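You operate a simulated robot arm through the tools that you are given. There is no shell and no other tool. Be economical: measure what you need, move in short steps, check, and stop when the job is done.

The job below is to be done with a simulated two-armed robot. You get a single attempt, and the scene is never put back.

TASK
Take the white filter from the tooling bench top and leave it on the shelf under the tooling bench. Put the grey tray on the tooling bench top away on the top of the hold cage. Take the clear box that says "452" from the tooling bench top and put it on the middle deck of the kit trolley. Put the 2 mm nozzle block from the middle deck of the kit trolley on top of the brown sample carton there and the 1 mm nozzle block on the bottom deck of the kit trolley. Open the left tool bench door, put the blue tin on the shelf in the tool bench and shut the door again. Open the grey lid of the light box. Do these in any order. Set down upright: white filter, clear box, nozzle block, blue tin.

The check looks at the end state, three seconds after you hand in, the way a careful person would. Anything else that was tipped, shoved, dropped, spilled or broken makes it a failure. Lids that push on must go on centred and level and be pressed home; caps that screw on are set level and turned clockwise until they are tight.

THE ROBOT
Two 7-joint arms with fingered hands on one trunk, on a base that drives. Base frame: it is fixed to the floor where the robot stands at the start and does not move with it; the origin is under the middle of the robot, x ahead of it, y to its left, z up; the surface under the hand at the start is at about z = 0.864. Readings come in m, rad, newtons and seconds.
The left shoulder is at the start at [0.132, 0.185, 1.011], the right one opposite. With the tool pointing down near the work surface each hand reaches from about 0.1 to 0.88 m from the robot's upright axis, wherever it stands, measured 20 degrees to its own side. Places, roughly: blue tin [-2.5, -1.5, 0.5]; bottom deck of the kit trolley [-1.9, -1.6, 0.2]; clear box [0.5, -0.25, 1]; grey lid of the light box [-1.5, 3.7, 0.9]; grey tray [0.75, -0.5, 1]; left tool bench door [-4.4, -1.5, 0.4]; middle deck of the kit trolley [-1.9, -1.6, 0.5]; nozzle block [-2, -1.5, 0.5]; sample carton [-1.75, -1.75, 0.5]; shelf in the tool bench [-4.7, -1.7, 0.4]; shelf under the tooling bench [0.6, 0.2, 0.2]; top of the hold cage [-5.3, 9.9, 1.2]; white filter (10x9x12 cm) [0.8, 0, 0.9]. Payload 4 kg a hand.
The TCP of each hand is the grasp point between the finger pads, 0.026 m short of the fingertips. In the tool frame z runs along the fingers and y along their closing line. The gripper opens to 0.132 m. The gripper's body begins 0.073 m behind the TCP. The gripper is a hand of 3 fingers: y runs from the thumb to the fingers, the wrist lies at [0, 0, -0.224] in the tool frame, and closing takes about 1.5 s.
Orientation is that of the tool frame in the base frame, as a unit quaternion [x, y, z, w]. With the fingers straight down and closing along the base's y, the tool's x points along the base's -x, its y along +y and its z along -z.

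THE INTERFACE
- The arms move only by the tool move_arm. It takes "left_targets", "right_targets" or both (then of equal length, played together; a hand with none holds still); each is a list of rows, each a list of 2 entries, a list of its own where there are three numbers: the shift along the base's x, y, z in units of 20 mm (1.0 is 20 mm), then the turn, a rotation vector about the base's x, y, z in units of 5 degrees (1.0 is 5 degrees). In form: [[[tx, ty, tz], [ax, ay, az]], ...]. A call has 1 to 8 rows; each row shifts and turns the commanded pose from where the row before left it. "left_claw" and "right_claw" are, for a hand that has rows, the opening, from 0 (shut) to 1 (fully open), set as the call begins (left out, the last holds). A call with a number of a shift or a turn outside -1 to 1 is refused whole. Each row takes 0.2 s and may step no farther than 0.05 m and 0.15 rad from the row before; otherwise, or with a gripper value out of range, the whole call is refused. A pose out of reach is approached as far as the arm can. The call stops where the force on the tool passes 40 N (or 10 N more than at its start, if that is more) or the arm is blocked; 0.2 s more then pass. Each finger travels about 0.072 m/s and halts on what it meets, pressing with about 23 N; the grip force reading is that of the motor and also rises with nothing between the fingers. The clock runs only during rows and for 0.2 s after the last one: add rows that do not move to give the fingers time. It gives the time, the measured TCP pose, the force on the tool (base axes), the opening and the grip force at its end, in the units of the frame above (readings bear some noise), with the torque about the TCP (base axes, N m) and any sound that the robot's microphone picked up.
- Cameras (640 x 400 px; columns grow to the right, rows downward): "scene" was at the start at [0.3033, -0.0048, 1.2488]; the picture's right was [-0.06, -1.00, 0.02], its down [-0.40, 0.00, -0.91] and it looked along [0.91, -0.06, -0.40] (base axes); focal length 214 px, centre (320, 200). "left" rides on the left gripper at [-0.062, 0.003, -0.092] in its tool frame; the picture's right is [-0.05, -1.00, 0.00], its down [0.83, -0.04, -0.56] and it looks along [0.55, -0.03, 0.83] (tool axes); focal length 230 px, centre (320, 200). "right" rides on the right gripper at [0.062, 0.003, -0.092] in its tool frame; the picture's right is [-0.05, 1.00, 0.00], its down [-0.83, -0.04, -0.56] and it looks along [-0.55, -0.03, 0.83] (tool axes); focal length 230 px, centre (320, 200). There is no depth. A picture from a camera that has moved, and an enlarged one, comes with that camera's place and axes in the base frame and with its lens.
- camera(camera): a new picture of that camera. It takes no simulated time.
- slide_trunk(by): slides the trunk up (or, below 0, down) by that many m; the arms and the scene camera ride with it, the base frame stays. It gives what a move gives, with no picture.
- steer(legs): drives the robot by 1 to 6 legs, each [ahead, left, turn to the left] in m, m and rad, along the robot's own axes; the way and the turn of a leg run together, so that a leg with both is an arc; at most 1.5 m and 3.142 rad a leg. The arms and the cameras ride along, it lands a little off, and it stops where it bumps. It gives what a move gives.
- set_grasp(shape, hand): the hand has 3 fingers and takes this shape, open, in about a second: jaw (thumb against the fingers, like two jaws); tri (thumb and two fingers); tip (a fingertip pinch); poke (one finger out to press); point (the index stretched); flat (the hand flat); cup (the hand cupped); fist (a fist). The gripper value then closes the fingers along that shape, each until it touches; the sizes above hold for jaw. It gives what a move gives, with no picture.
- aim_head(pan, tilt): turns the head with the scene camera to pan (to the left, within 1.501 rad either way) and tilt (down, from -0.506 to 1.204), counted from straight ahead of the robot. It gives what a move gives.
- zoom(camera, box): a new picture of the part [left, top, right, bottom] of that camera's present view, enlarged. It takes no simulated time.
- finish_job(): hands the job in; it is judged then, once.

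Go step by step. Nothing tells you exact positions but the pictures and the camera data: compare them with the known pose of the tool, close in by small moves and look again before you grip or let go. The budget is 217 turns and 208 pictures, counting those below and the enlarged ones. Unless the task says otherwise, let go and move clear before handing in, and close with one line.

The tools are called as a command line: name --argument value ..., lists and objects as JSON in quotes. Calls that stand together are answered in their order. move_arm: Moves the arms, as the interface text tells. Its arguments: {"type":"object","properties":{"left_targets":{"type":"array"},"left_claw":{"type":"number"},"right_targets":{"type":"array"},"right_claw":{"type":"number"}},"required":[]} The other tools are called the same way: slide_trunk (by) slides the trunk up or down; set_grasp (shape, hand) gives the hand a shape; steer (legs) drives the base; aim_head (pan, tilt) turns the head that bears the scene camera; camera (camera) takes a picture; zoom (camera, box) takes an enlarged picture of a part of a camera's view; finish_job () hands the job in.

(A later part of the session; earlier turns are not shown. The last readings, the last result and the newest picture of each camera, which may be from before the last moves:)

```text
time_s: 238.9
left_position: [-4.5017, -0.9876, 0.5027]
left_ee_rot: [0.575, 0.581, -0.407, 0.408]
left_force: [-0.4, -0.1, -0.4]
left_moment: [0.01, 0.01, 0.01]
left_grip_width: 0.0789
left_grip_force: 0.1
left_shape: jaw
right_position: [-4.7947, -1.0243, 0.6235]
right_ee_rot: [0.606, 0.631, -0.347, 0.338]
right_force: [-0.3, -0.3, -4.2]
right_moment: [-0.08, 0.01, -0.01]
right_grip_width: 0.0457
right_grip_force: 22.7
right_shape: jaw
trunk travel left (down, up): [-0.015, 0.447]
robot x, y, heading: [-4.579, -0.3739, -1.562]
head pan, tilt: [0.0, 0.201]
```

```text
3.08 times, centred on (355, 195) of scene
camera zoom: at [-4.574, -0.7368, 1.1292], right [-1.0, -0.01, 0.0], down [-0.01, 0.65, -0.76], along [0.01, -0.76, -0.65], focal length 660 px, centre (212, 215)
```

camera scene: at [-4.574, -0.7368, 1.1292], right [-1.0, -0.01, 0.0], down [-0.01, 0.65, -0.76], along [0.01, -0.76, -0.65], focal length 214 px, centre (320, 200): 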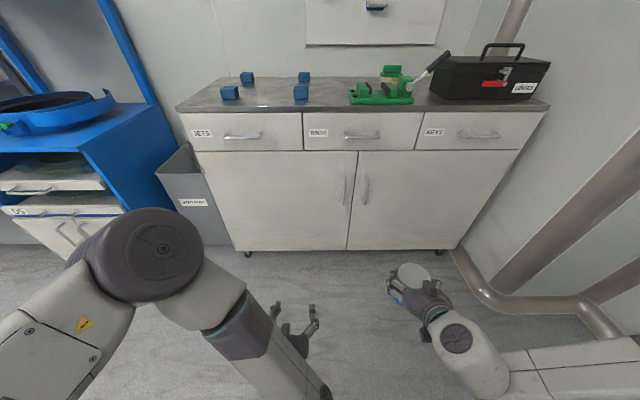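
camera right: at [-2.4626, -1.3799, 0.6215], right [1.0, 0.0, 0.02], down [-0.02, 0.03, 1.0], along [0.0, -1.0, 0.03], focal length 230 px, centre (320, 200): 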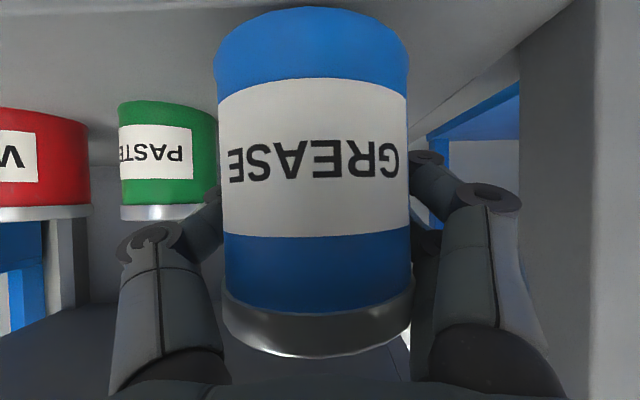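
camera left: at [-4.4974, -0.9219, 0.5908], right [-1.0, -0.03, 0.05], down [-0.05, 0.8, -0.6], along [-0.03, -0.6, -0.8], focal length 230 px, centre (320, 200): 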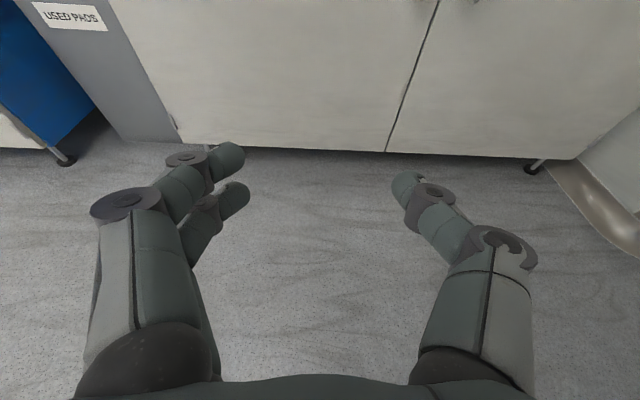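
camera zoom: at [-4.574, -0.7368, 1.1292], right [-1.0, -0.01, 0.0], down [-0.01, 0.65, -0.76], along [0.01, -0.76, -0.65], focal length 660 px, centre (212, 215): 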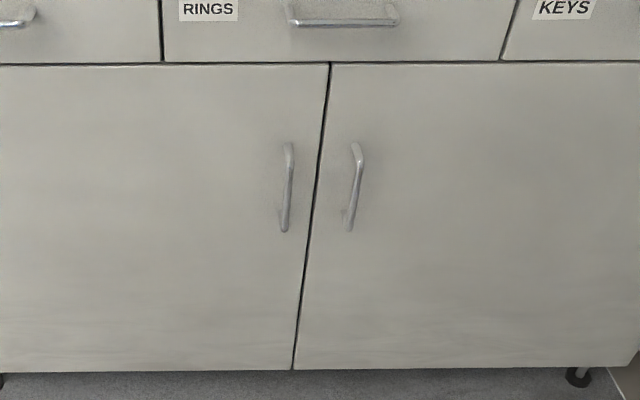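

The left door's bow handle runs z ≈ 0.49–0.63 at x ≈ -4.667. I move the base a bit closer and bring the left hand in line with the handle.

steer --legs '[[0.15, -0.07, 0]]'

move_arm --left_targets '[[[-0.6, -1, 0.36], [0, 0, 0]], [[-0.6, -1, 0.36], [0, 0, 0]], [[-0.6, -1, 0.36], [0, 0, 0]], [[-0.6, -1, 0.36], [0, 0, 0]], [[-0.6, -1, 0.36], [0, 0, 0]], [[-0.6, -1, 0.36], [0, 0, 0]], [[-0.6, -1, 0.36], [0, 0, 0]], [[-0.6, -1, 0.36], [0, 0, 0]]]' --left_claw 0.5

camera --camera "left"

camera --camera "scene"

```text
time_s: 240.3
left_position: [-4.5695, -1.1387, 0.5026]
left_ee_rot: [0.575, 0.58, -0.408, 0.408]
left_force: [0.5, 0.2, -0.7]
left_moment: [-0.01, -0.03, 0.01]
left_grip_width: 0.0789
left_grip_force: 0.0
left_shape: jaw
right_position: [-4.8636, -1.1738, 0.6224]
right_ee_rot: [0.608, 0.63, -0.347, 0.338]
right_force: [-0.7, 1.0, -3.3]
right_moment: [-0.07, -0.03, 0.03]
right_grip_width: 0.0456
right_grip_force: 23.1
right_shape: jaw
trunk travel left (down, up): [-0.015, 0.447]
robot x, y, heading: [-4.6437, -0.5251, -1.562]
head pan, tilt: [0.0, 0.201]
```

```text
time_s: 242.1
left_position: [-4.6661, -1.2976, 0.56]
left_ee_rot: [0.574, 0.581, -0.407, 0.409]
left_force: [0.6, 0.4, 0.0]
left_moment: [0.04, 0.02, 0.02]
left_grip_width: 0.0665
left_grip_force: 0.2
left_shape: jaw
right_position: [-4.8647, -1.1733, 0.6237]
right_ee_rot: [0.607, 0.63, -0.347, 0.338]
right_force: [-0.3, -0.9, -3.4]
right_moment: [-0.04, 0.02, 0.0]
right_grip_width: 0.0459
right_grip_force: 22.7
right_shape: jaw
trunk travel left (down, up): [-0.015, 0.447]
robot x, y, heading: [-4.6513, -0.523, -1.557]
head pan, tilt: [0.0, 0.201]
```

```text
90 pictures are left
camera left: at [-4.6618, -1.2311, 0.6483], right [-1.0, -0.02, 0.05], down [-0.05, 0.8, -0.6], along [-0.03, -0.6, -0.8], focal length 230 px, centre (320, 200)
```

left: 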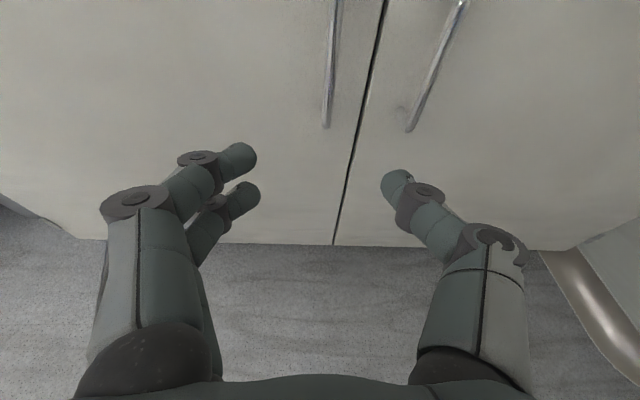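

```text
89 pictures are left
camera scene: at [-4.6429, -0.8859, 1.1291], right [-1.0, -0.01, 0.0], down [-0.01, 0.65, -0.76], along [0.01, -0.76, -0.65], focal length 214 px, centre (320, 200)
```

scene: 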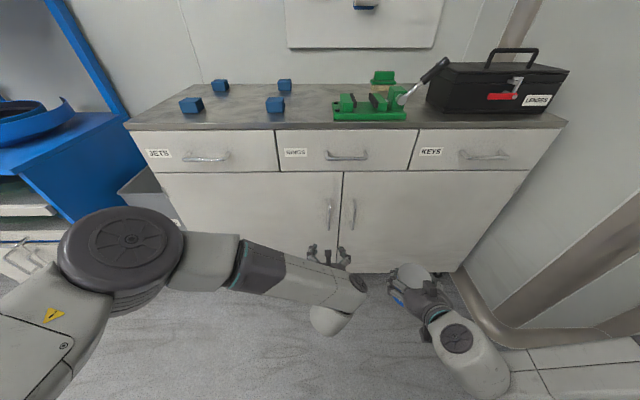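

The handle is at x ≈ -4.672, y ≈ -1.46. I advance toward it, stopping close for a check.

move_arm --left_targets '[[[-0.05, -1, 0], [0, 0, 0]], [[-0.05, -1, 0], [0, 0, 0]], [[-0.05, -1, 0], [0, 0, 0]], [[-0.05, -1, 0], [0, 0, 0]], [[-0.05, -1, 0], [0, 0, 0]], [[-0.05, -1, 0], [0, 0, 0]]]'

camera --camera "left"

```text
time_s: 243.5
left_position: [-4.6708, -1.4186, 0.5593]
left_ee_rot: [0.575, 0.58, -0.408, 0.408]
left_force: [-1.1, 0.8, 0.2]
left_moment: [0.03, -0.01, 0.03]
left_grip_width: 0.0665
left_grip_force: 0.1
left_shape: jaw
right_position: [-4.8637, -1.1751, 0.6235]
right_ee_rot: [0.607, 0.63, -0.347, 0.338]
right_force: [0.0, 0.0, -4.4]
right_moment: [-0.04, -0.01, 0.03]
right_grip_width: 0.0456
right_grip_force: 22.9
right_shape: jaw
trunk travel left (down, up): [-0.015, 0.447]
robot x, y, heading: [-4.6483, -0.524, -1.565]
head pan, tilt: [0.0, 0.201]
```

```text
88 pictures are left
camera left: at [-4.6668, -1.3523, 0.6466], right [-1.0, -0.02, 0.05], down [-0.05, 0.8, -0.6], along [-0.03, -0.6, -0.8], focal length 230 px, centre (320, 200)
```

left: 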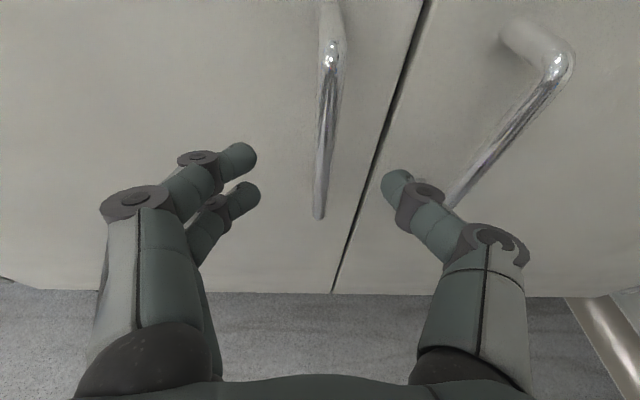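

The bar is between the fingers. I advance 3.5 cm and close on it.

move_arm --left_targets '[[[0, -0.9, 0], [0, 0, 0]], [[0, -0.85, 0], [0, 0, 0]], [[0, 0, 0], [0, 0, 0]]]'

move_arm --left_targets '[[[0, 0, 0], [0, 0, 0]], [[0, 0, 0], [0, 0, 0]], [[0, 0, 0], [0, 0, 0]], [[0, 0, 0], [0, 0, 0]], [[0, 0, 0], [0, 0, 0]]]' --left_claw 0

camera --camera "left"

```text
time_s: 244.3
left_position: [-4.6697, -1.4527, 0.5587]
left_ee_rot: [0.575, 0.58, -0.408, 0.408]
left_force: [0.1, 0.6, -0.6]
left_moment: [0.01, 0.0, 0.0]
left_grip_width: 0.0666
left_grip_force: 0.1
left_shape: jaw
right_position: [-4.8638, -1.1737, 0.6234]
right_ee_rot: [0.606, 0.63, -0.347, 0.339]
right_force: [-0.1, 0.3, -3.5]
right_moment: [-0.01, 0.03, -0.04]
right_grip_width: 0.0455
right_grip_force: 23.2
right_shape: jaw
trunk travel left (down, up): [-0.015, 0.447]
robot x, y, heading: [-4.6501, -0.5261, -1.558]
head pan, tilt: [0.0, 0.201]
```

```text
time_s: 245.5
left_position: [-4.6715, -1.4529, 0.5584]
left_ee_rot: [0.575, 0.58, -0.408, 0.408]
left_force: [-2.5, -0.3, -0.2]
left_moment: [-0.03, -0.02, -0.02]
left_grip_width: 0.0001
left_grip_force: 22.9
left_shape: jaw
right_position: [-4.8635, -1.1729, 0.6242]
right_ee_rot: [0.606, 0.631, -0.347, 0.339]
right_force: [-0.3, 0.5, -4.0]
right_moment: [-0.07, -0.04, 0.01]
right_grip_width: 0.0459
right_grip_force: 22.9
right_shape: jaw
trunk travel left (down, up): [-0.015, 0.447]
robot x, y, heading: [-4.6472, -0.523, -1.562]
head pan, tilt: [0.0, 0.201]
```

```text
87 pictures are left
camera left: at [-4.6677, -1.3862, 0.6468], right [-1.0, -0.02, 0.05], down [-0.05, 0.8, -0.6], along [-0.03, -0.6, -0.8], focal length 230 px, centre (320, 200)
```

left: 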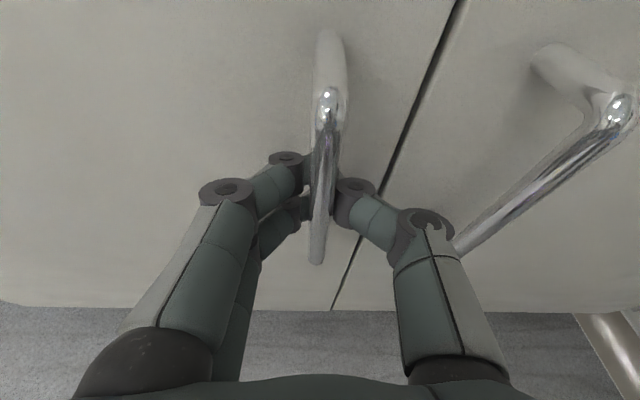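

The fingers hook the bar. I pull the door gently toward me.

move_arm --left_targets '[[[0, 0.6, 0], [0, 0, 0]], [[0, 0.8, 0], [0, 0, 0]], [[0.05, 1, 0], [0, 0, 0.2]], [[0.1, 1, 0], [0, 0, 0.3]], [[0.15, 1, 0], [0, 0, 0.3]], [[0.15, 1, 0], [0, 0, 0.3]], [[0.2, 1, 0], [0, 0, 0.3]], [[0.2, 1, 0], [0, 0, 0.3]]]'

camera --camera "left"

camera --camera "scene"

```text
time_s: 247.3
left_position: [-4.6524, -1.3043, 0.56]
left_ee_rot: [0.529, 0.622, -0.375, 0.438]
left_force: [18.5, -6.6, -3.5]
left_moment: [-0.07, -0.14, -0.1]
left_grip_width: 0.0
left_grip_force: 23.4
left_shape: jaw
right_position: [-4.8619, -1.1734, 0.623]
right_ee_rot: [0.605, 0.631, -0.347, 0.339]
right_force: [-0.6, -0.4, -3.5]
right_moment: [-0.05, -0.03, 0.01]
right_grip_width: 0.0457
right_grip_force: 23.2
right_shape: jaw
trunk travel left (down, up): [-0.015, 0.447]
robot x, y, heading: [-4.6471, -0.5253, -1.561]
head pan, tilt: [0.0, 0.201]
```

```text
86 pictures are left
camera left: at [-4.6593, -1.239, 0.6483], right [-0.98, -0.18, 0.05], down [-0.17, 0.78, -0.6], along [0.06, -0.6, -0.8], focal length 230 px, centre (320, 200)
```

left: 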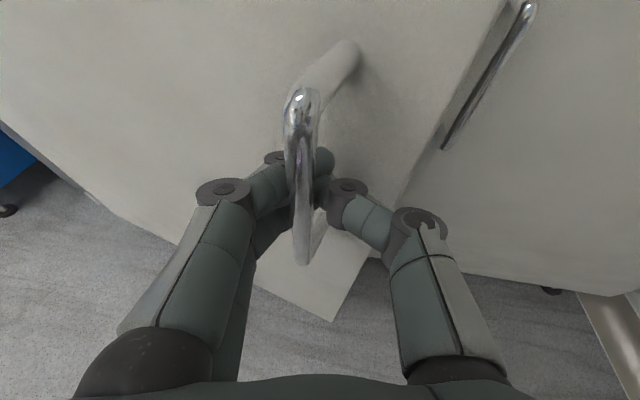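

```text
85 pictures are left
camera scene: at [-4.6411, -0.8866, 1.1288], right [-1.0, -0.01, 0.0], down [-0.01, 0.65, -0.76], along [0.01, -0.76, -0.65], focal length 214 px, centre (320, 200)
```

scene: 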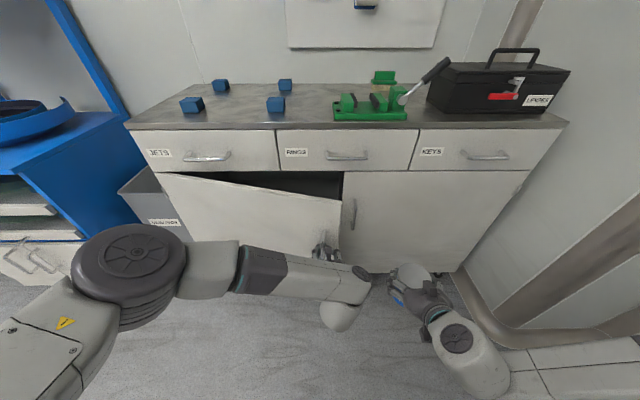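

The door swings open about 15 degrees. I continue along its arc.

move_arm --left_targets '[[[0.45, 0.9, 0], [0, 0, 0.37]], [[0.35, 0.95, 0], [0, 0, 0.37]], [[0.35, 0.95, 0], [0, 0, 0.37]], [[0.4, 0.93, 0], [0, 0, 0.37]], [[0.4, 0.93, 0], [0, 0, 0.37]], [[0.42, 0.92, 0], [0, 0, 0.37]], [[0.45, 0.9, 0], [0, 0, 0.37]], [[0.45, 0.9, 0], [0, 0, 0.37]]]'

steer --legs '[[-0.15, 0.09, 0]]'

camera --camera "scene"

camera --camera "left"

```text
time_s: 248.9
left_position: [-4.5949, -1.1841, 0.5597]
left_ee_rot: [0.455, 0.675, -0.325, 0.481]
left_force: [13.2, -8.7, -3.0]
left_moment: [-0.1, -0.07, -0.2]
left_grip_width: 0.0003
left_grip_force: 22.9
left_shape: jaw
right_position: [-4.8619, -1.1738, 0.622]
right_ee_rot: [0.605, 0.632, -0.345, 0.339]
right_force: [0.8, -0.2, -4.0]
right_moment: [-0.01, -0.02, 0.05]
right_grip_width: 0.0457
right_grip_force: 23.0
right_shape: jaw
trunk travel left (down, up): [-0.015, 0.447]
robot x, y, heading: [-4.6482, -0.5258, -1.554]
head pan, tilt: [0.0, 0.201]
stopped in row 7 (left hand): the force on the tool passed its limit at 41 N (the readings are from after the stop); the commanded pose is now the measured one
```

```text
time_s: 250.0
left_position: [-4.5491, -1.1208, 0.5649]
left_ee_rot: [0.449, 0.675, -0.325, 0.487]
left_force: [5.2, -3.7, -2.1]
left_moment: [-0.05, -0.1, -0.06]
left_grip_width: 0.0002
left_grip_force: 23.8
left_shape: jaw
right_position: [-4.8193, -1.105, 0.6228]
right_ee_rot: [0.605, 0.632, -0.346, 0.338]
right_force: [-1.2, -0.1, -3.8]
right_moment: [-0.07, -0.01, 0.01]
right_grip_width: 0.0455
right_grip_force: 23.4
right_shape: jaw
trunk travel left (down, up): [-0.015, 0.447]
robot x, y, heading: [-4.6025, -0.4567, -1.557]
head pan, tilt: [0.0, 0.201]
stopped in leg 1: the force on the tool passed its limit at 44 N (the readings are from after the stop); the commanded pose is now the measured one
```

```text
84 pictures are left
camera scene: at [-4.598, -0.8162, 1.1292], right [-1.0, -0.01, 0.0], down [-0.01, 0.65, -0.76], along [0.01, -0.76, -0.65], focal length 214 px, centre (320, 200)
```

scene: 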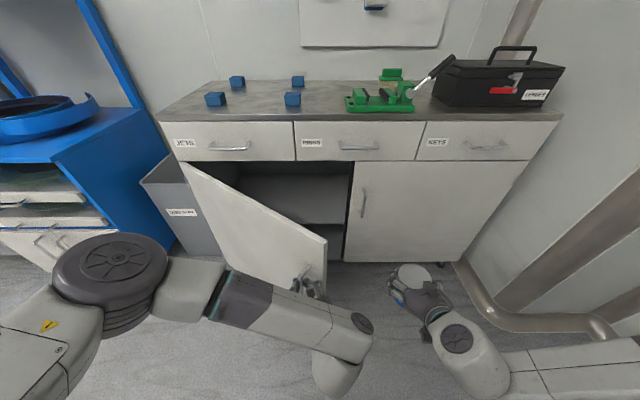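

```text
83 pictures are left
camera left: at [-4.5709, -1.0552, 0.6511], right [-0.91, -0.4, 0.05], down [-0.35, 0.71, -0.61], along [0.21, -0.58, -0.79], focal length 230 px, centre (320, 200)
```

left: 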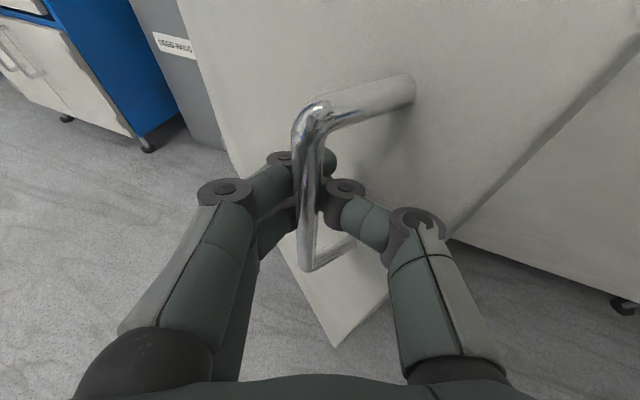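

The door is about 33 degrees open. I continue pulling along the arc with the arm.

move_arm --left_targets '[[[0.6, 0.8, 0], [0, 0, 0.37]], [[0.63, 0.78, 0], [0, 0, 0.37]], [[0.66, 0.75, 0], [0, 0, 0.37]], [[0.68, 0.73, 0], [0, 0, 0.37]], [[0.7, 0.71, 0], [0, 0, 0.37]], [[0.72, 0.69, 0], [0, 0, 0.37]], [[0.74, 0.67, 0], [0, 0, 0.37]], [[0.76, 0.65, 0], [0, 0, 0.37]]]'

camera --camera "scene"

```text
time_s: 251.8
left_position: [-4.4401, -1.0039, 0.5636]
left_ee_rot: [0.358, 0.726, -0.263, 0.525]
left_force: [19.5, -33.2, 6.3]
left_moment: [-0.72, -0.2, -2.14]
left_grip_width: 0.0
left_grip_force: 23.1
left_shape: jaw
right_position: [-4.8207, -1.1069, 0.6226]
right_ee_rot: [0.607, 0.631, -0.346, 0.336]
right_force: [-0.2, -0.3, -4.0]
right_moment: [-0.05, -0.02, 0.0]
right_grip_width: 0.0456
right_grip_force: 23.1
right_shape: jaw
trunk travel left (down, up): [-0.015, 0.447]
robot x, y, heading: [-4.608, -0.455, -1.558]
head pan, tilt: [0.0, 0.201]
```

```text
82 pictures are left
camera scene: at [-4.5991, -0.8184, 1.1288], right [-1.0, -0.01, 0.0], down [-0.01, 0.65, -0.76], along [0.01, -0.76, -0.65], focal length 214 px, centre (320, 200)
```

scene: 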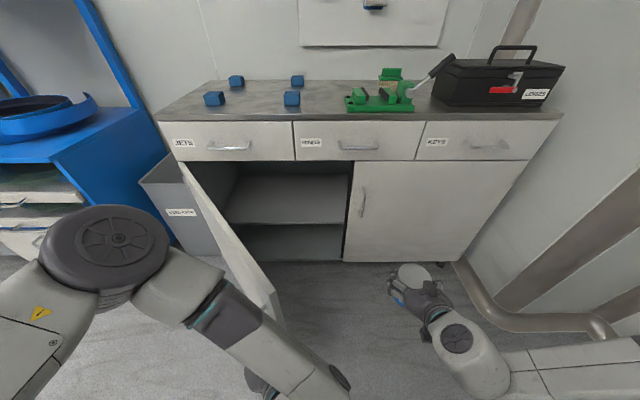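

The door is roughly 50–55 degrees open and the shelf inside shows at z ≈ 0.385. I pull a little further with the stress relieved.

move_arm --left_targets '[[[0.5, -0.2, 0], [0, 0, 0]], [[0.8, 0.4, 0], [0, 0, 0]], [[0.8, 0.5, 0], [0, 0, 0]], [[0.82, 0.5, 0], [0, 0, 0]], [[0.84, 0.48, 0], [0, 0, 0.2]], [[0.86, 0.45, 0], [0, 0, 0.2]], [[0.88, 0.42, 0], [0, 0, 0.2]]]'

camera --camera "scene"

camera --camera "left"

```text
time_s: 252.9
left_position: [-4.3852, -0.9766, 0.5643]
left_ee_rot: [0.363, 0.727, -0.261, 0.521]
left_force: [-9.0, 8.9, 12.8]
left_moment: [-0.36, 0.69, -1.42]
left_grip_width: 0.0001
left_grip_force: 22.7
left_shape: jaw
right_position: [-4.8242, -1.103, 0.6229]
right_ee_rot: [0.606, 0.631, -0.346, 0.338]
right_force: [0.4, 0.8, -4.5]
right_moment: [-0.06, 0.03, 0.02]
right_grip_width: 0.0456
right_grip_force: 22.8
right_shape: jaw
trunk travel left (down, up): [-0.015, 0.447]
robot x, y, heading: [-4.603, -0.4545, -1.566]
head pan, tilt: [0.0, 0.201]
stopped in row 5 (left hand): the force on the tool passed its limit at 52 N (the readings are from after the stop); the commanded pose is now the measured one
```

```text
81 pictures are left
camera scene: at [-4.6017, -0.8146, 1.1299], right [-1.0, -0.01, 0.0], down [-0.01, 0.65, -0.76], along [0.01, -0.76, -0.65], focal length 214 px, centre (320, 200)
```

scene: 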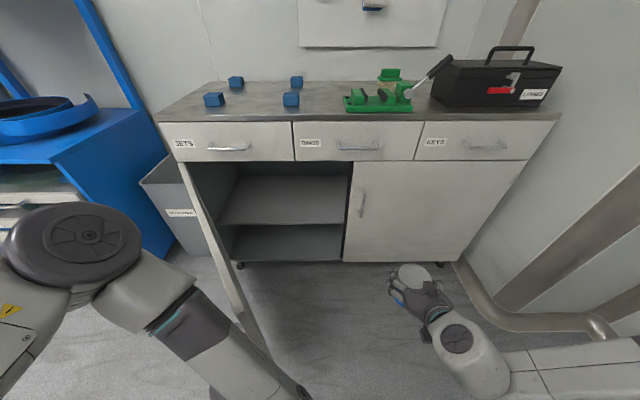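

```text
80 pictures are left
camera left: at [-4.4225, -0.9208, 0.6505], right [-0.79, -0.61, 0.05], down [-0.51, 0.61, -0.61], along [0.34, -0.5, -0.79], focal length 230 px, centre (320, 200)
```

left: 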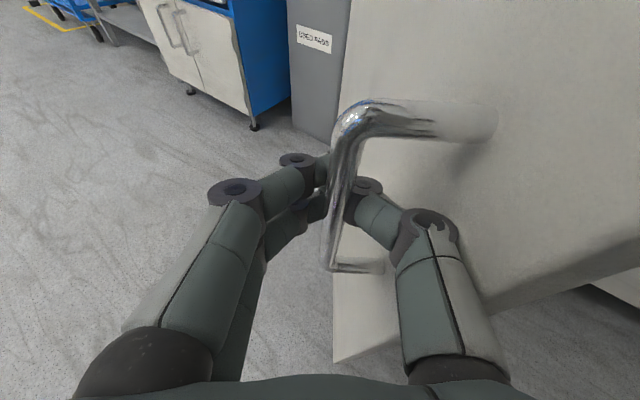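

The door stands about 70 degrees open, enough. I open the left fingers slightly and back the whole robot away along the hand's axis to unhook.

move_arm --left_targets '[[[0, 0, 0], [0, 0, 0]], [[0, 0, 0], [0, 0, 0]], [[0, 0, 0], [0, 0, 0]], [[0, 0, 0], [0, 0, 0]]]' --left_claw 0.3

camera --camera "left"

```text
time_s: 253.9
left_position: [-4.3822, -0.9779, 0.5607]
left_ee_rot: [0.362, 0.729, -0.258, 0.521]
left_force: [1.7, -0.9, -0.9]
left_moment: [0.01, -0.02, 0.03]
left_grip_width: 0.0394
left_grip_force: 0.0
left_shape: jaw
right_position: [-4.8223, -1.1039, 0.6224]
right_ee_rot: [0.606, 0.632, -0.346, 0.338]
right_force: [-0.6, 0.4, -4.0]
right_moment: [-0.05, 0.01, -0.01]
right_grip_width: 0.0455
right_grip_force: 23.0
right_shape: jaw
trunk travel left (down, up): [-0.015, 0.447]
robot x, y, heading: [-4.6064, -0.4528, -1.561]
head pan, tilt: [0.0, 0.201]
```

```text
79 pictures are left
camera left: at [-4.4205, -0.9219, 0.6487], right [-0.79, -0.62, 0.05], down [-0.51, 0.61, -0.61], along [0.35, -0.5, -0.79], focal length 230 px, centre (320, 200)
```

left: 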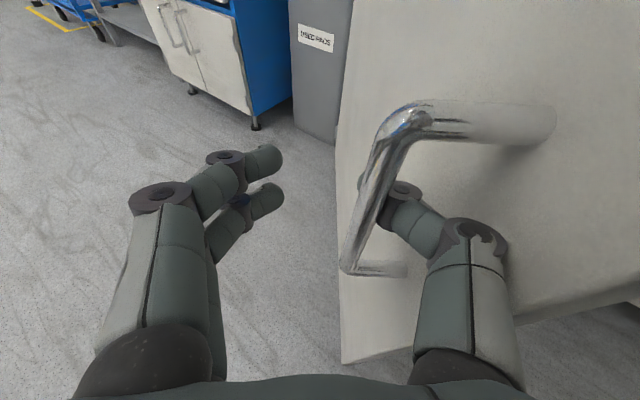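

The thumb sits between bar and door; backing along the hand's axis should slide it out.

steer --legs '[[-0.14, -0.09, 0]]'

camera --camera "left"

camera --camera "scene"

```text
time_s: 255.3
left_position: [-4.4793, -0.8381, 0.5624]
left_ee_rot: [0.364, 0.727, -0.26, 0.521]
left_force: [-0.8, -0.5, 0.3]
left_moment: [0.02, -0.01, -0.03]
left_grip_width: 0.0395
left_grip_force: 0.1
left_shape: jaw
right_position: [-4.9201, -0.9626, 0.6224]
right_ee_rot: [0.607, 0.63, -0.347, 0.338]
right_force: [-0.4, 1.0, -3.5]
right_moment: [-0.03, 0.01, 0.01]
right_grip_width: 0.0458
right_grip_force: 22.2
right_shape: jaw
trunk travel left (down, up): [-0.015, 0.447]
robot x, y, heading: [-4.7001, -0.3163, -1.563]
head pan, tilt: [0.0, 0.201]
```

```text
78 pictures are left
camera left: at [-4.5171, -0.7827, 0.6495], right [-0.79, -0.61, 0.05], down [-0.51, 0.61, -0.61], along [0.34, -0.5, -0.79], focal length 230 px, centre (320, 200)
```

left: 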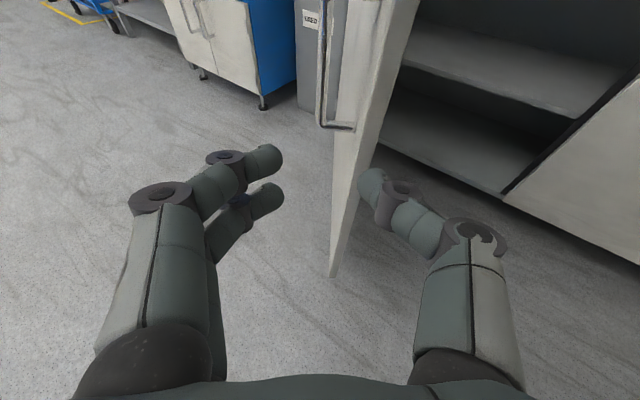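

```text
77 pictures are left
camera scene: at [-4.6973, -0.6759, 1.1295], right [-1.0, -0.01, 0.0], down [0.0, 0.65, -0.76], along [0.01, -0.76, -0.65], focal length 214 px, centre (320, 200)
```

scene: 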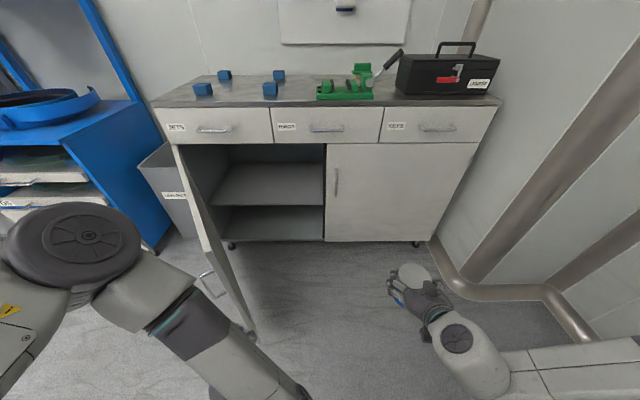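

The hand is free and the door stays about 75 degrees open. I raise the left hand above door height and lower the tin to just above shelf level.

move_arm --left_targets '[[[-0.3, 0, 1], [0, 0, 0]], [[-0.3, 0, 1], [0, 0, 0]], [[-0.3, 0, 1], [0, 0, 0]], [[-0.3, 0, 1], [0, 0, 0]], [[0, 0, 1], [0, 0, 0]], [[0, 0, 1], [0, 0, 0]], [[0, 0, 1], [0, 0, 0]], [[0, 0, 1], [0, 0, 0]]]' --right_targets '[[[0, 0, -0.9], [0, 0, 0]], [[0, 0, -0.9], [0, 0, 0]], [[0, 0, -0.9], [0, 0, 0]], [[0, 0, -0.9], [0, 0, 0]], [[0, 0, -0.9], [0, 0, 0]], [[0, 0, -0.9], [0, 0, 0]], [[0, 0, -0.9], [0, 0, 0]], [[0, 0, -0.9], [0, 0, 0]]]'

move_arm --left_targets '[[[0, 0, 1], [0, 0, 0]], [[0, 0, 1], [0, 0, 0]], [[0, 0, 1], [0, 0, 0]], [[0, 0, 1], [0, 0, 0]], [[0, 0, 1], [0, 0, 0]], [[0, 0, 1], [0, 0, 0]], [[0, 0, 1], [0, 0, 0]], [[0, 0, 1], [0, 0, 0]]]'

steer --legs '[[0.2, 0.06, 0.2]]'

camera --camera "scene"

camera --camera "right"

```text
time_s: 257.1
left_position: [-4.5017, -0.8374, 0.721]
left_ee_rot: [0.364, 0.728, -0.259, 0.52]
left_force: [0.7, -0.2, -0.1]
left_moment: [-0.01, -0.02, -0.03]
left_grip_width: 0.0393
left_grip_force: 0.0
left_shape: jaw
right_position: [-4.9183, -0.9639, 0.4782]
right_ee_rot: [0.607, 0.63, -0.347, 0.338]
right_force: [-0.4, -0.2, -4.0]
right_moment: [-0.03, 0.0, -0.02]
right_grip_width: 0.0454
right_grip_force: 22.9
right_shape: jaw
trunk travel left (down, up): [-0.015, 0.447]
robot x, y, heading: [-4.7001, -0.3138, -1.563]
head pan, tilt: [0.0, 0.201]
```

```text
time_s: 258.9
left_position: [-4.505, -0.8387, 0.8828]
left_ee_rot: [0.363, 0.727, -0.259, 0.521]
left_force: [-0.7, 0.2, -0.4]
left_moment: [0.0, -0.01, 0.01]
left_grip_width: 0.0396
left_grip_force: 0.1
left_shape: jaw
right_position: [-4.918, -0.9647, 0.4787]
right_ee_rot: [0.607, 0.629, -0.348, 0.338]
right_force: [-0.1, 0.0, -3.6]
right_moment: [-0.06, -0.01, 0.0]
right_grip_width: 0.0455
right_grip_force: 22.3
right_shape: jaw
trunk travel left (down, up): [-0.015, 0.447]
robot x, y, heading: [-4.6953, -0.3149, -1.56]
head pan, tilt: [0.0, 0.201]
```

```text
time_s: 260.6
left_position: [-4.3211, -0.9844, 0.8817]
left_ee_rot: [0.288, 0.761, -0.205, 0.544]
left_force: [0.4, 0.0, 0.1]
left_moment: [0.02, 0.0, 0.01]
left_grip_width: 0.0397
left_grip_force: 0.1
left_shape: jaw
right_position: [-4.7032, -1.1891, 0.4786]
right_ee_rot: [0.54, 0.689, -0.311, 0.37]
right_force: [-0.6, 0.6, -3.5]
right_moment: [-0.07, -0.04, 0.01]
right_grip_width: 0.0453
right_grip_force: 22.9
right_shape: jaw
trunk travel left (down, up): [-0.015, 0.447]
robot x, y, heading: [-4.6173, -0.5119, -1.359]
head pan, tilt: [0.0, 0.201]
```

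```text
76 pictures are left
camera scene: at [-4.5427, -0.864, 1.1288], right [-0.98, -0.21, 0.0], down [-0.14, 0.63, -0.76], along [0.16, -0.74, -0.65], focal length 214 px, centre (320, 200)
```

scene: 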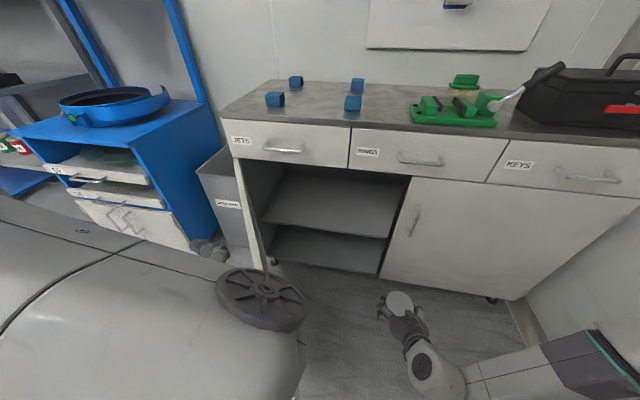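

```text
75 pictures are left
camera right: at [-4.7245, -1.0806, 0.475], right [0.98, 0.19, 0.02], down [-0.02, 0.02, 1.0], along [0.19, -0.98, 0.03], focal length 230 px, centre (320, 200)
```

right: 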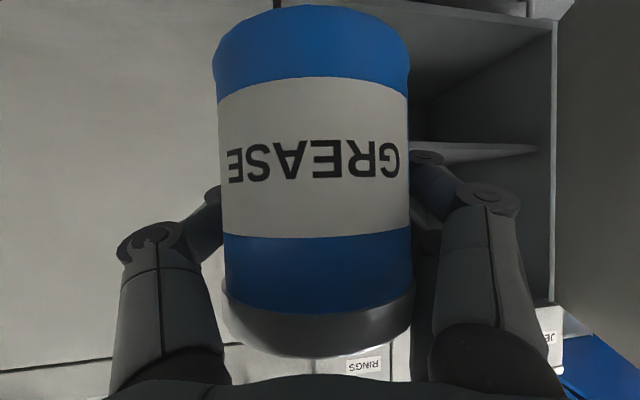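

The cabinet opening is clear. I swing the tin toward the opening, creep the base ahead, and check.

move_arm --right_targets '[[[1, -0.6, 0], [0, 0, 0]], [[1, -0.6, 0], [0, 0, 0]], [[1, -0.7, 0], [0, 0, 0]], [[0.8, -0.8, 0], [0, 0, 0]], [[0.6, -1, 0], [0, 0, 0]], [[0.4, -1, 0], [0, 0, 0]], [[0.3, -1, 0], [0, 0, 0]], [[0.3, -1, 0], [0, 0, 0]]]'

steer --legs '[[0.1, 0, 0]]'

camera --camera "scene"

camera --camera "right"

```text
time_s: 262.4
left_position: [-4.3226, -0.9826, 0.8842]
left_ee_rot: [0.289, 0.761, -0.206, 0.543]
left_force: [-0.7, 0.0, -0.1]
left_moment: [-0.02, 0.02, 0.03]
left_grip_width: 0.0393
left_grip_force: 0.2
left_shape: jaw
right_position: [-4.629, -1.3165, 0.5105]
right_ee_rot: [0.54, 0.689, -0.31, 0.371]
right_force: [-0.2, -0.4, -4.0]
right_moment: [-0.07, -0.02, 0.03]
right_grip_width: 0.0455
right_grip_force: 22.6
right_shape: jaw
right hand out of reach, approached as far as the arm can: row 3, 4, 5, 6, 7, 8
trunk travel left (down, up): [-0.015, 0.447]
robot x, y, heading: [-4.6208, -0.5135, -1.36]
head pan, tilt: [0.0, 0.201]
```

```text
time_s: 263.6
left_position: [-4.302, -1.0809, 0.8818]
left_ee_rot: [0.289, 0.761, -0.205, 0.544]
left_force: [0.1, 0.0, -0.2]
left_moment: [-0.01, -0.01, 0.04]
left_grip_width: 0.0395
left_grip_force: 0.0
left_shape: jaw
right_position: [-4.6072, -1.4143, 0.5101]
right_ee_rot: [0.541, 0.689, -0.31, 0.371]
right_force: [-0.2, -0.2, -4.1]
right_moment: [-0.03, -0.05, -0.01]
right_grip_width: 0.0456
right_grip_force: 22.6
right_shape: jaw
trunk travel left (down, up): [-0.015, 0.447]
robot x, y, heading: [-4.5986, -0.6112, -1.362]
head pan, tilt: [0.0, 0.201]
```

```text
74 pictures are left
camera scene: at [-4.5221, -0.9625, 1.1288], right [-0.98, -0.21, 0.0], down [-0.14, 0.64, -0.76], along [0.16, -0.74, -0.65], focal length 214 px, centre (320, 200)
```

scene: 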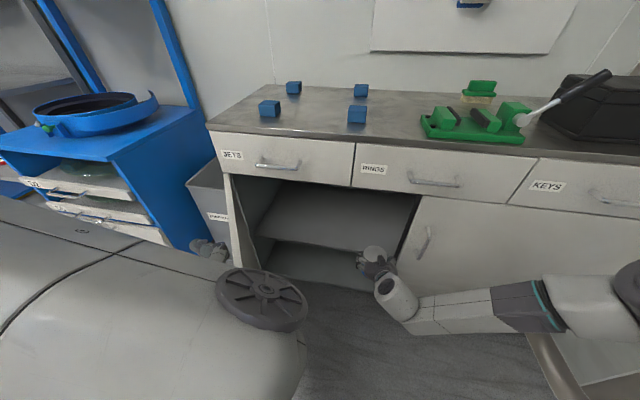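

```text
73 pictures are left
camera right: at [-4.6292, -1.306, 0.5072], right [0.98, 0.19, 0.02], down [-0.02, 0.02, 1.0], along [0.19, -0.98, 0.03], focal length 230 px, centre (320, 200)
```

right: 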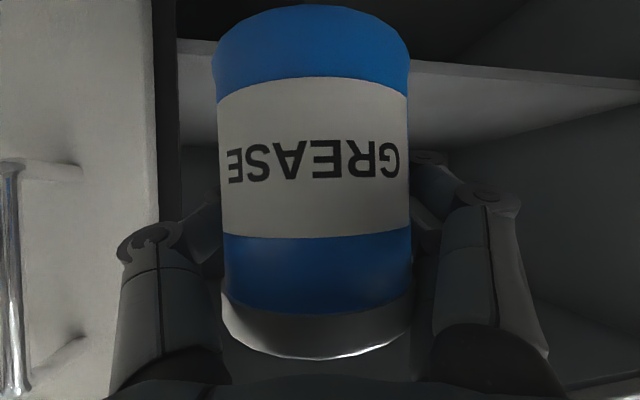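

The tin is lined up with the opening. I drive slowly ahead so it enters over the shelf.

steer --legs '[[0.1, 0, 0]]'

move_arm --right_targets '[[[0.2, -0.9, -0.3], [0, 0, 0]], [[0.2, -0.9, -0.3], [0, 0, 0]], [[0.2, -0.9, -0.3], [0, 0, 0]], [[0.2, -0.9, -0.3], [0, 0, 0]], [[0.2, -0.9, 0], [0, 0, 0]]]'

camera --camera "scene"

camera --camera "right"

```text
time_s: 264.9
left_position: [-4.281, -1.1766, 0.8828]
left_ee_rot: [0.287, 0.761, -0.204, 0.545]
left_force: [-0.1, 0.3, 0.1]
left_moment: [-0.01, -0.02, -0.03]
left_grip_width: 0.0395
left_grip_force: 0.2
left_shape: jaw
right_position: [-4.5867, -1.5118, 0.5098]
right_ee_rot: [0.54, 0.69, -0.31, 0.369]
right_force: [-0.2, 0.2, -3.3]
right_moment: [-0.08, -0.05, -0.03]
right_grip_width: 0.0452
right_grip_force: 23.7
right_shape: jaw
trunk travel left (down, up): [-0.015, 0.447]
robot x, y, heading: [-4.5781, -0.7029, -1.36]
head pan, tilt: [0.0, 0.201]
stopped in leg 1: the robot was blocked; the commanded pose is now the measured one
```

```text
time_s: 266.1
left_position: [-4.2814, -1.1778, 0.884]
left_ee_rot: [0.287, 0.761, -0.204, 0.545]
left_force: [0.4, -0.4, 0.2]
left_moment: [0.02, -0.02, -0.02]
left_grip_width: 0.0394
left_grip_force: 0.0
left_shape: jaw
right_position: [-4.6034, -1.5812, 0.5233]
right_ee_rot: [0.54, 0.69, -0.308, 0.371]
right_force: [-0.7, -0.5, -3.1]
right_moment: [-0.05, -0.06, 0.02]
right_grip_width: 0.0451
right_grip_force: 23.0
right_shape: jaw
right hand out of reach, approached as far as the arm can: row 1, 2, 3, 4, 5
trunk travel left (down, up): [-0.015, 0.447]
robot x, y, heading: [-4.58, -0.7037, -1.356]
head pan, tilt: [0.0, 0.201]
```

```text
72 pictures are left
camera scene: at [-4.5019, -1.0579, 1.1291], right [-0.98, -0.21, 0.0], down [-0.14, 0.63, -0.76], along [0.16, -0.74, -0.65], focal length 214 px, centre (320, 200)
```

scene: 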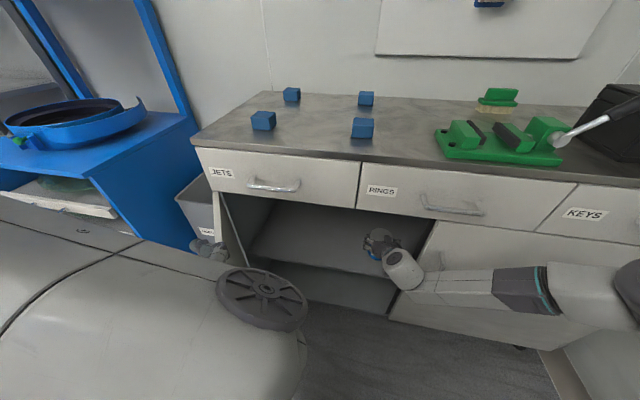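

```text
71 pictures are left
camera right: at [-4.6246, -1.4724, 0.5219], right [0.98, 0.2, 0.02], down [-0.02, 0.02, 1.0], along [0.2, -0.98, 0.03], focal length 230 px, centre (320, 200)
```

right: 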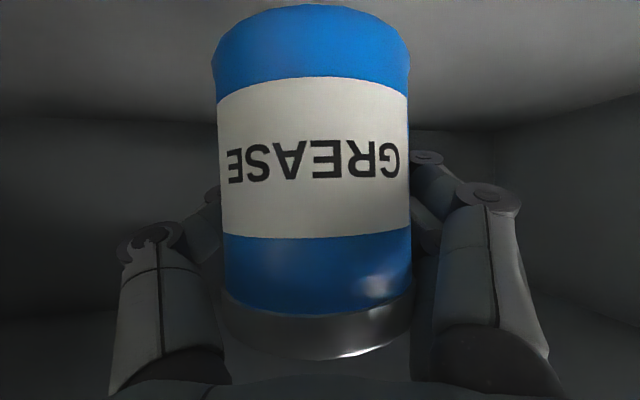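

The base touched its limit, but the tin is now over the shelf, 8 cm inside. I try lowering it here in small steps.

move_arm --right_targets '[[[0, 0.2, -0.7], [0, 0, 0]], [[0, 0.2, -0.7], [0, 0, 0]], [[0, 0, -0.7], [0, 0, 0]], [[0, 0, -0.7], [0, 0, 0]]]'

camera --camera "right"

```text
time_s: 267.1
left_position: [-4.2804, -1.1783, 0.8825]
left_ee_rot: [0.287, 0.761, -0.204, 0.545]
left_force: [0.2, 0.5, 0.7]
left_moment: [-0.01, 0.04, -0.01]
left_grip_width: 0.0394
left_grip_force: 0.0
left_shape: jaw
right_position: [-4.6263, -1.5623, 0.4929]
right_ee_rot: [0.539, 0.69, -0.308, 0.372]
right_force: [0.1, -0.3, -3.4]
right_moment: [-0.07, -0.03, 0.03]
right_grip_width: 0.0455
right_grip_force: 22.6
right_shape: jaw
right hand out of reach, approached as far as the arm can: row 1, 2, 3, 4
trunk travel left (down, up): [-0.015, 0.447]
robot x, y, heading: [-4.5783, -0.7037, -1.36]
head pan, tilt: [0.0, 0.201]
```

```text
70 pictures are left
camera right: at [-4.648, -1.4529, 0.4896], right [0.98, 0.2, 0.02], down [-0.02, 0.02, 1.0], along [0.2, -0.98, 0.03], focal length 230 px, centre (320, 200)
```

right: 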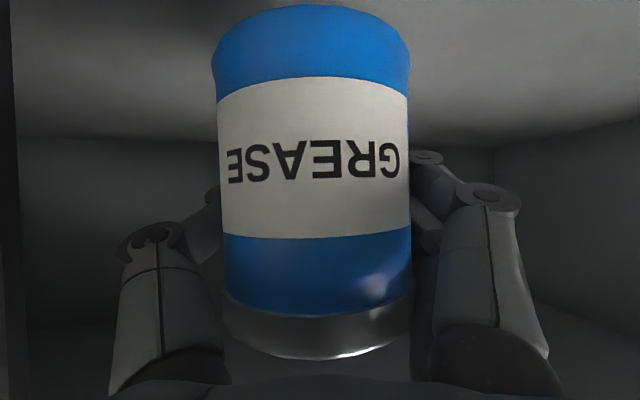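

The arm can't go lower here but can when more outboard relative to the body. I rotate the body slightly left (the tin sweeps within the cabinet) so the arm can then work outboard.

steer --legs '[[-0.02, 0, 0], [0, 0, 0.2]]'

move_arm --right_targets '[[[-0.8, 0, -0.5], [0, 0, 0]], [[-0.8, 0, -0.6], [0, 0, 0]], [[-0.8, 0, -0.6], [0, 0, 0]], [[-0.8, 0, -0.5], [0, 0, 0]], [[-0.4, 0, -0.3], [0, 0, 0]]]'

camera --camera "right"

camera --camera "scene"

```text
time_s: 268.6
left_position: [-4.1975, -1.0896, 0.8827]
left_ee_rot: [0.211, 0.786, -0.15, 0.562]
left_force: [0.8, 0.1, 1.2]
left_moment: [0.0, 0.0, -0.01]
left_grip_width: 0.0394
left_grip_force: 0.0
left_shape: jaw
right_position: [-4.4623, -1.5352, 0.4918]
right_ee_rot: [0.469, 0.739, -0.272, 0.399]
right_force: [0.9, 0.8, -3.0]
right_moment: [-0.06, -0.06, 0.01]
right_grip_width: 0.0453
right_grip_force: 23.0
right_shape: jaw
trunk travel left (down, up): [-0.015, 0.447]
robot x, y, heading: [-4.5791, -0.6857, -1.158]
head pan, tilt: [0.0, 0.201]
```

```text
time_s: 269.8
left_position: [-4.1987, -1.0911, 0.8819]
left_ee_rot: [0.212, 0.785, -0.151, 0.562]
left_force: [0.0, 0.5, 0.3]
left_moment: [0.0, 0.03, 0.01]
left_grip_width: 0.0395
left_grip_force: 0.1
left_shape: jaw
right_position: [-4.5337, -1.5364, 0.442]
right_ee_rot: [0.469, 0.739, -0.271, 0.4]
right_force: [0.3, 0.3, -3.0]
right_moment: [-0.06, -0.04, 0.01]
right_grip_width: 0.0451
right_grip_force: 23.0
right_shape: jaw
trunk travel left (down, up): [-0.015, 0.447]
robot x, y, heading: [-4.5829, -0.6864, -1.158]
head pan, tilt: [0.0, 0.201]
```

```text
69 pictures are left
camera right: at [-4.5766, -1.4326, 0.4402], right [0.92, 0.39, 0.02], down [-0.03, 0.02, 1.0], along [0.39, -0.92, 0.03], focal length 230 px, centre (320, 200)
```

right: 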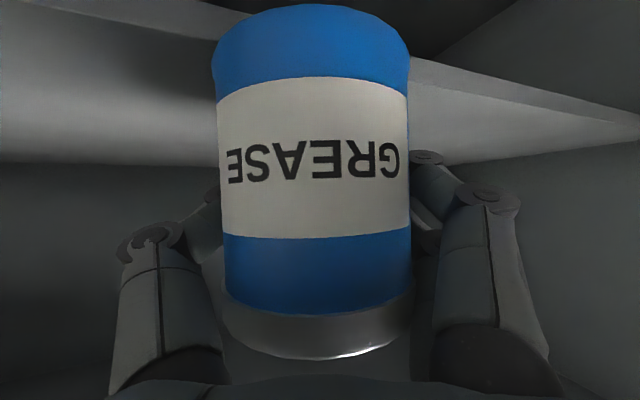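

```text
68 pictures are left
camera scene: at [-4.4387, -1.017, 1.1291], right [-0.92, -0.4, 0.0], down [-0.26, 0.6, -0.76], along [0.3, -0.7, -0.65], focal length 214 px, centre (320, 200)
```

scene: 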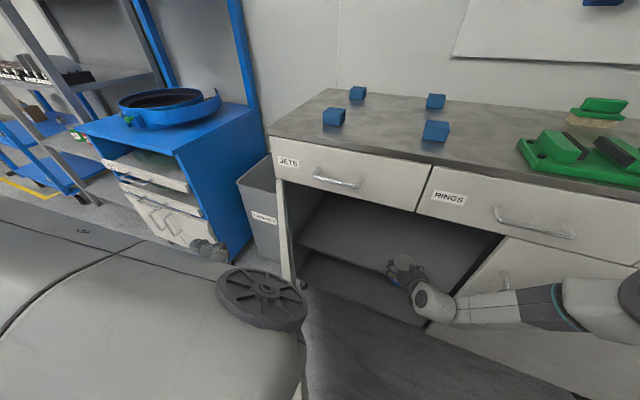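

Now the arm reaches low, but the tin's front would sit right at the shelf edge. I lift slightly, go 6 cm deeper, then lower to contact.

move_arm --right_targets '[[[0, 0, 0.7], [0, 0, 0]], [[0, -1, 0], [0, 0, 0]], [[0, -1, 0], [0, 0, 0]], [[0, -1, 0], [0, 0, 0]], [[0, -0.3, -0.4], [0, 0, 0]], [[0, 0, -0.3], [0, 0, 0]]]'

camera --camera "right"

zoom --camera "scene" --box '[270, 180, 500, 340]'

```text
time_s: 271.2
left_position: [-4.1985, -1.0907, 0.8814]
left_ee_rot: [0.211, 0.786, -0.15, 0.562]
left_force: [-0.3, -0.1, -0.6]
left_moment: [0.02, 0.02, 0.02]
left_grip_width: 0.0396
left_grip_force: 0.2
left_shape: jaw
right_position: [-4.5424, -1.5935, 0.4573]
right_ee_rot: [0.469, 0.739, -0.27, 0.4]
right_force: [0.0, -0.1, -3.4]
right_moment: [-0.06, -0.01, 0.01]
right_grip_width: 0.0453
right_grip_force: 23.1
right_shape: jaw
right hand out of reach, approached as far as the arm can: row 4, 5, 6
trunk travel left (down, up): [-0.015, 0.447]
robot x, y, heading: [-4.5833, -0.6838, -1.164]
head pan, tilt: [0.0, 0.201]
```

```text
67 pictures are left
camera right: at [-4.585, -1.491, 0.4541], right [0.92, 0.39, 0.02], down [-0.03, 0.02, 1.0], along [0.39, -0.92, 0.02], focal length 230 px, centre (320, 200)
```

right: 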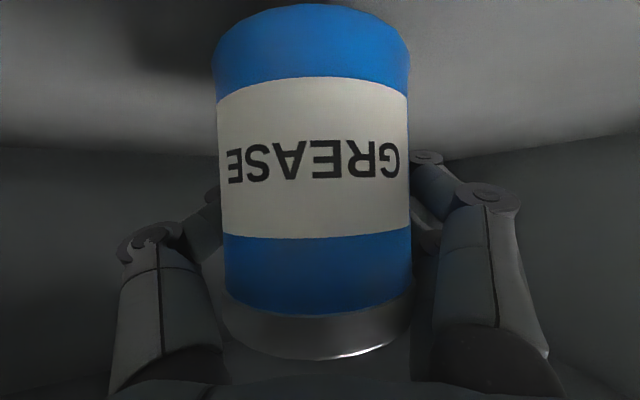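

```text
2.50 times, centred on (385, 260) of scene
camera zoom: at [-4.4387, -1.0171, 1.1291], right [-0.92, -0.4, 0.0], down [-0.26, 0.6, -0.76], along [0.3, -0.7, -0.65], focal length 536 px, centre (158, 50)
```

zoom: 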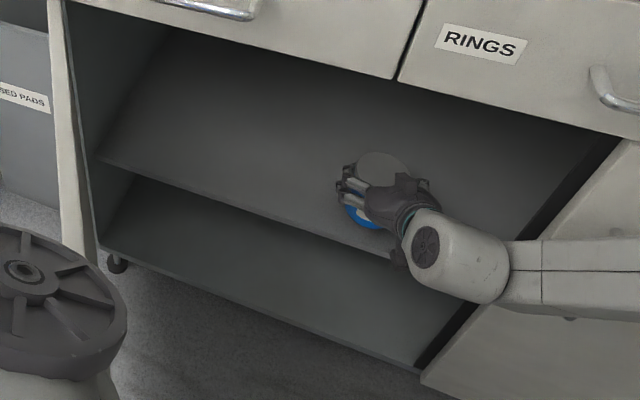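

The tin is well inside the shelf front. I lower the last 2 cm, allowing slight outward drift.

move_arm --right_targets '[[[-0.3, 0.15, -0.3], [0, 0, 0]], [[-0.3, 0.15, -0.3], [0, 0, 0]], [[-0.2, 0.1, -0.25], [0, 0, 0]], [[-0.2, 0.1, -0.25], [0, 0, 0]], [[-0.1, 0, -0.2], [0, 0, 0]]]'

camera --camera "right"

```text
time_s: 272.4
left_position: [-4.2008, -1.0909, 0.8834]
left_ee_rot: [0.212, 0.785, -0.151, 0.561]
left_force: [-0.5, 0.5, 0.6]
left_moment: [-0.03, -0.01, 0.02]
left_grip_width: 0.0396
left_grip_force: 0.1
left_shape: jaw
right_position: [-4.5683, -1.5812, 0.437]
right_ee_rot: [0.469, 0.739, -0.272, 0.4]
right_force: [0.4, -0.1, -2.6]
right_moment: [-0.07, -0.03, 0.01]
right_grip_width: 0.0453
right_grip_force: 23.4
right_shape: jaw
right hand out of reach, approached as far as the arm can: row 3, 5
trunk travel left (down, up): [-0.015, 0.447]
robot x, y, heading: [-4.5832, -0.6856, -1.161]
head pan, tilt: [0.0, 0.201]
```

```text
65 pictures are left
camera right: at [-4.6111, -1.4785, 0.4351], right [0.92, 0.39, 0.02], down [-0.03, 0.02, 1.0], along [0.39, -0.92, 0.03], focal length 230 px, centre (320, 200)
```

right: 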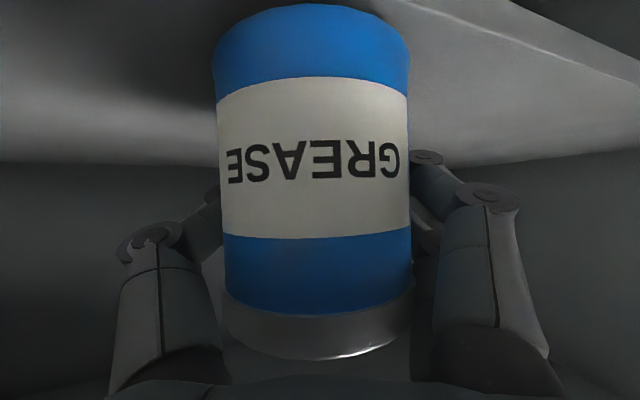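

Not quite in contact. I lower a little more.

move_arm --right_targets '[[[-0.2, 0, -0.25], [0, 0, 0]], [[-0.2, 0, -0.25], [0, 0, 0]], [[-0.1, 0, -0.2], [0, 0, 0]], [[-0.1, 0, -0.2], [0, 0, 0]]]'

camera --camera "right"

```text
time_s: 273.4
left_position: [-4.1978, -1.0911, 0.8834]
left_ee_rot: [0.211, 0.785, -0.15, 0.562]
left_force: [-0.2, 0.1, -0.5]
left_moment: [0.05, -0.04, 0.01]
left_grip_width: 0.0397
left_grip_force: 0.1
left_shape: jaw
right_position: [-4.583, -1.578, 0.4313]
right_ee_rot: [0.469, 0.739, -0.272, 0.4]
right_force: [0.0, -0.7, -0.2]
right_moment: [0.0, -0.17, 0.02]
right_grip_width: 0.0451
right_grip_force: 22.7
right_shape: jaw
right hand out of reach, approached as far as the arm can: row 2, 4
trunk travel left (down, up): [-0.015, 0.447]
robot x, y, heading: [-4.5818, -0.6882, -1.167]
head pan, tilt: [0.0, 0.201]
```

```text
64 pictures are left
camera right: at [-4.6263, -1.4756, 0.4279], right [0.92, 0.39, 0.02], down [-0.03, 0.02, 1.0], along [0.39, -0.92, 0.03], focal length 230 px, centre (320, 200)
```

right: 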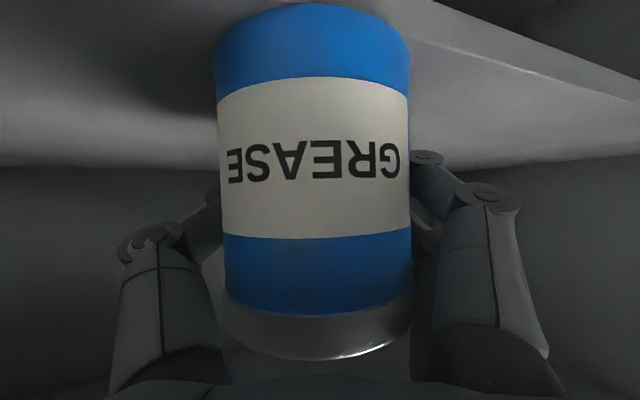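

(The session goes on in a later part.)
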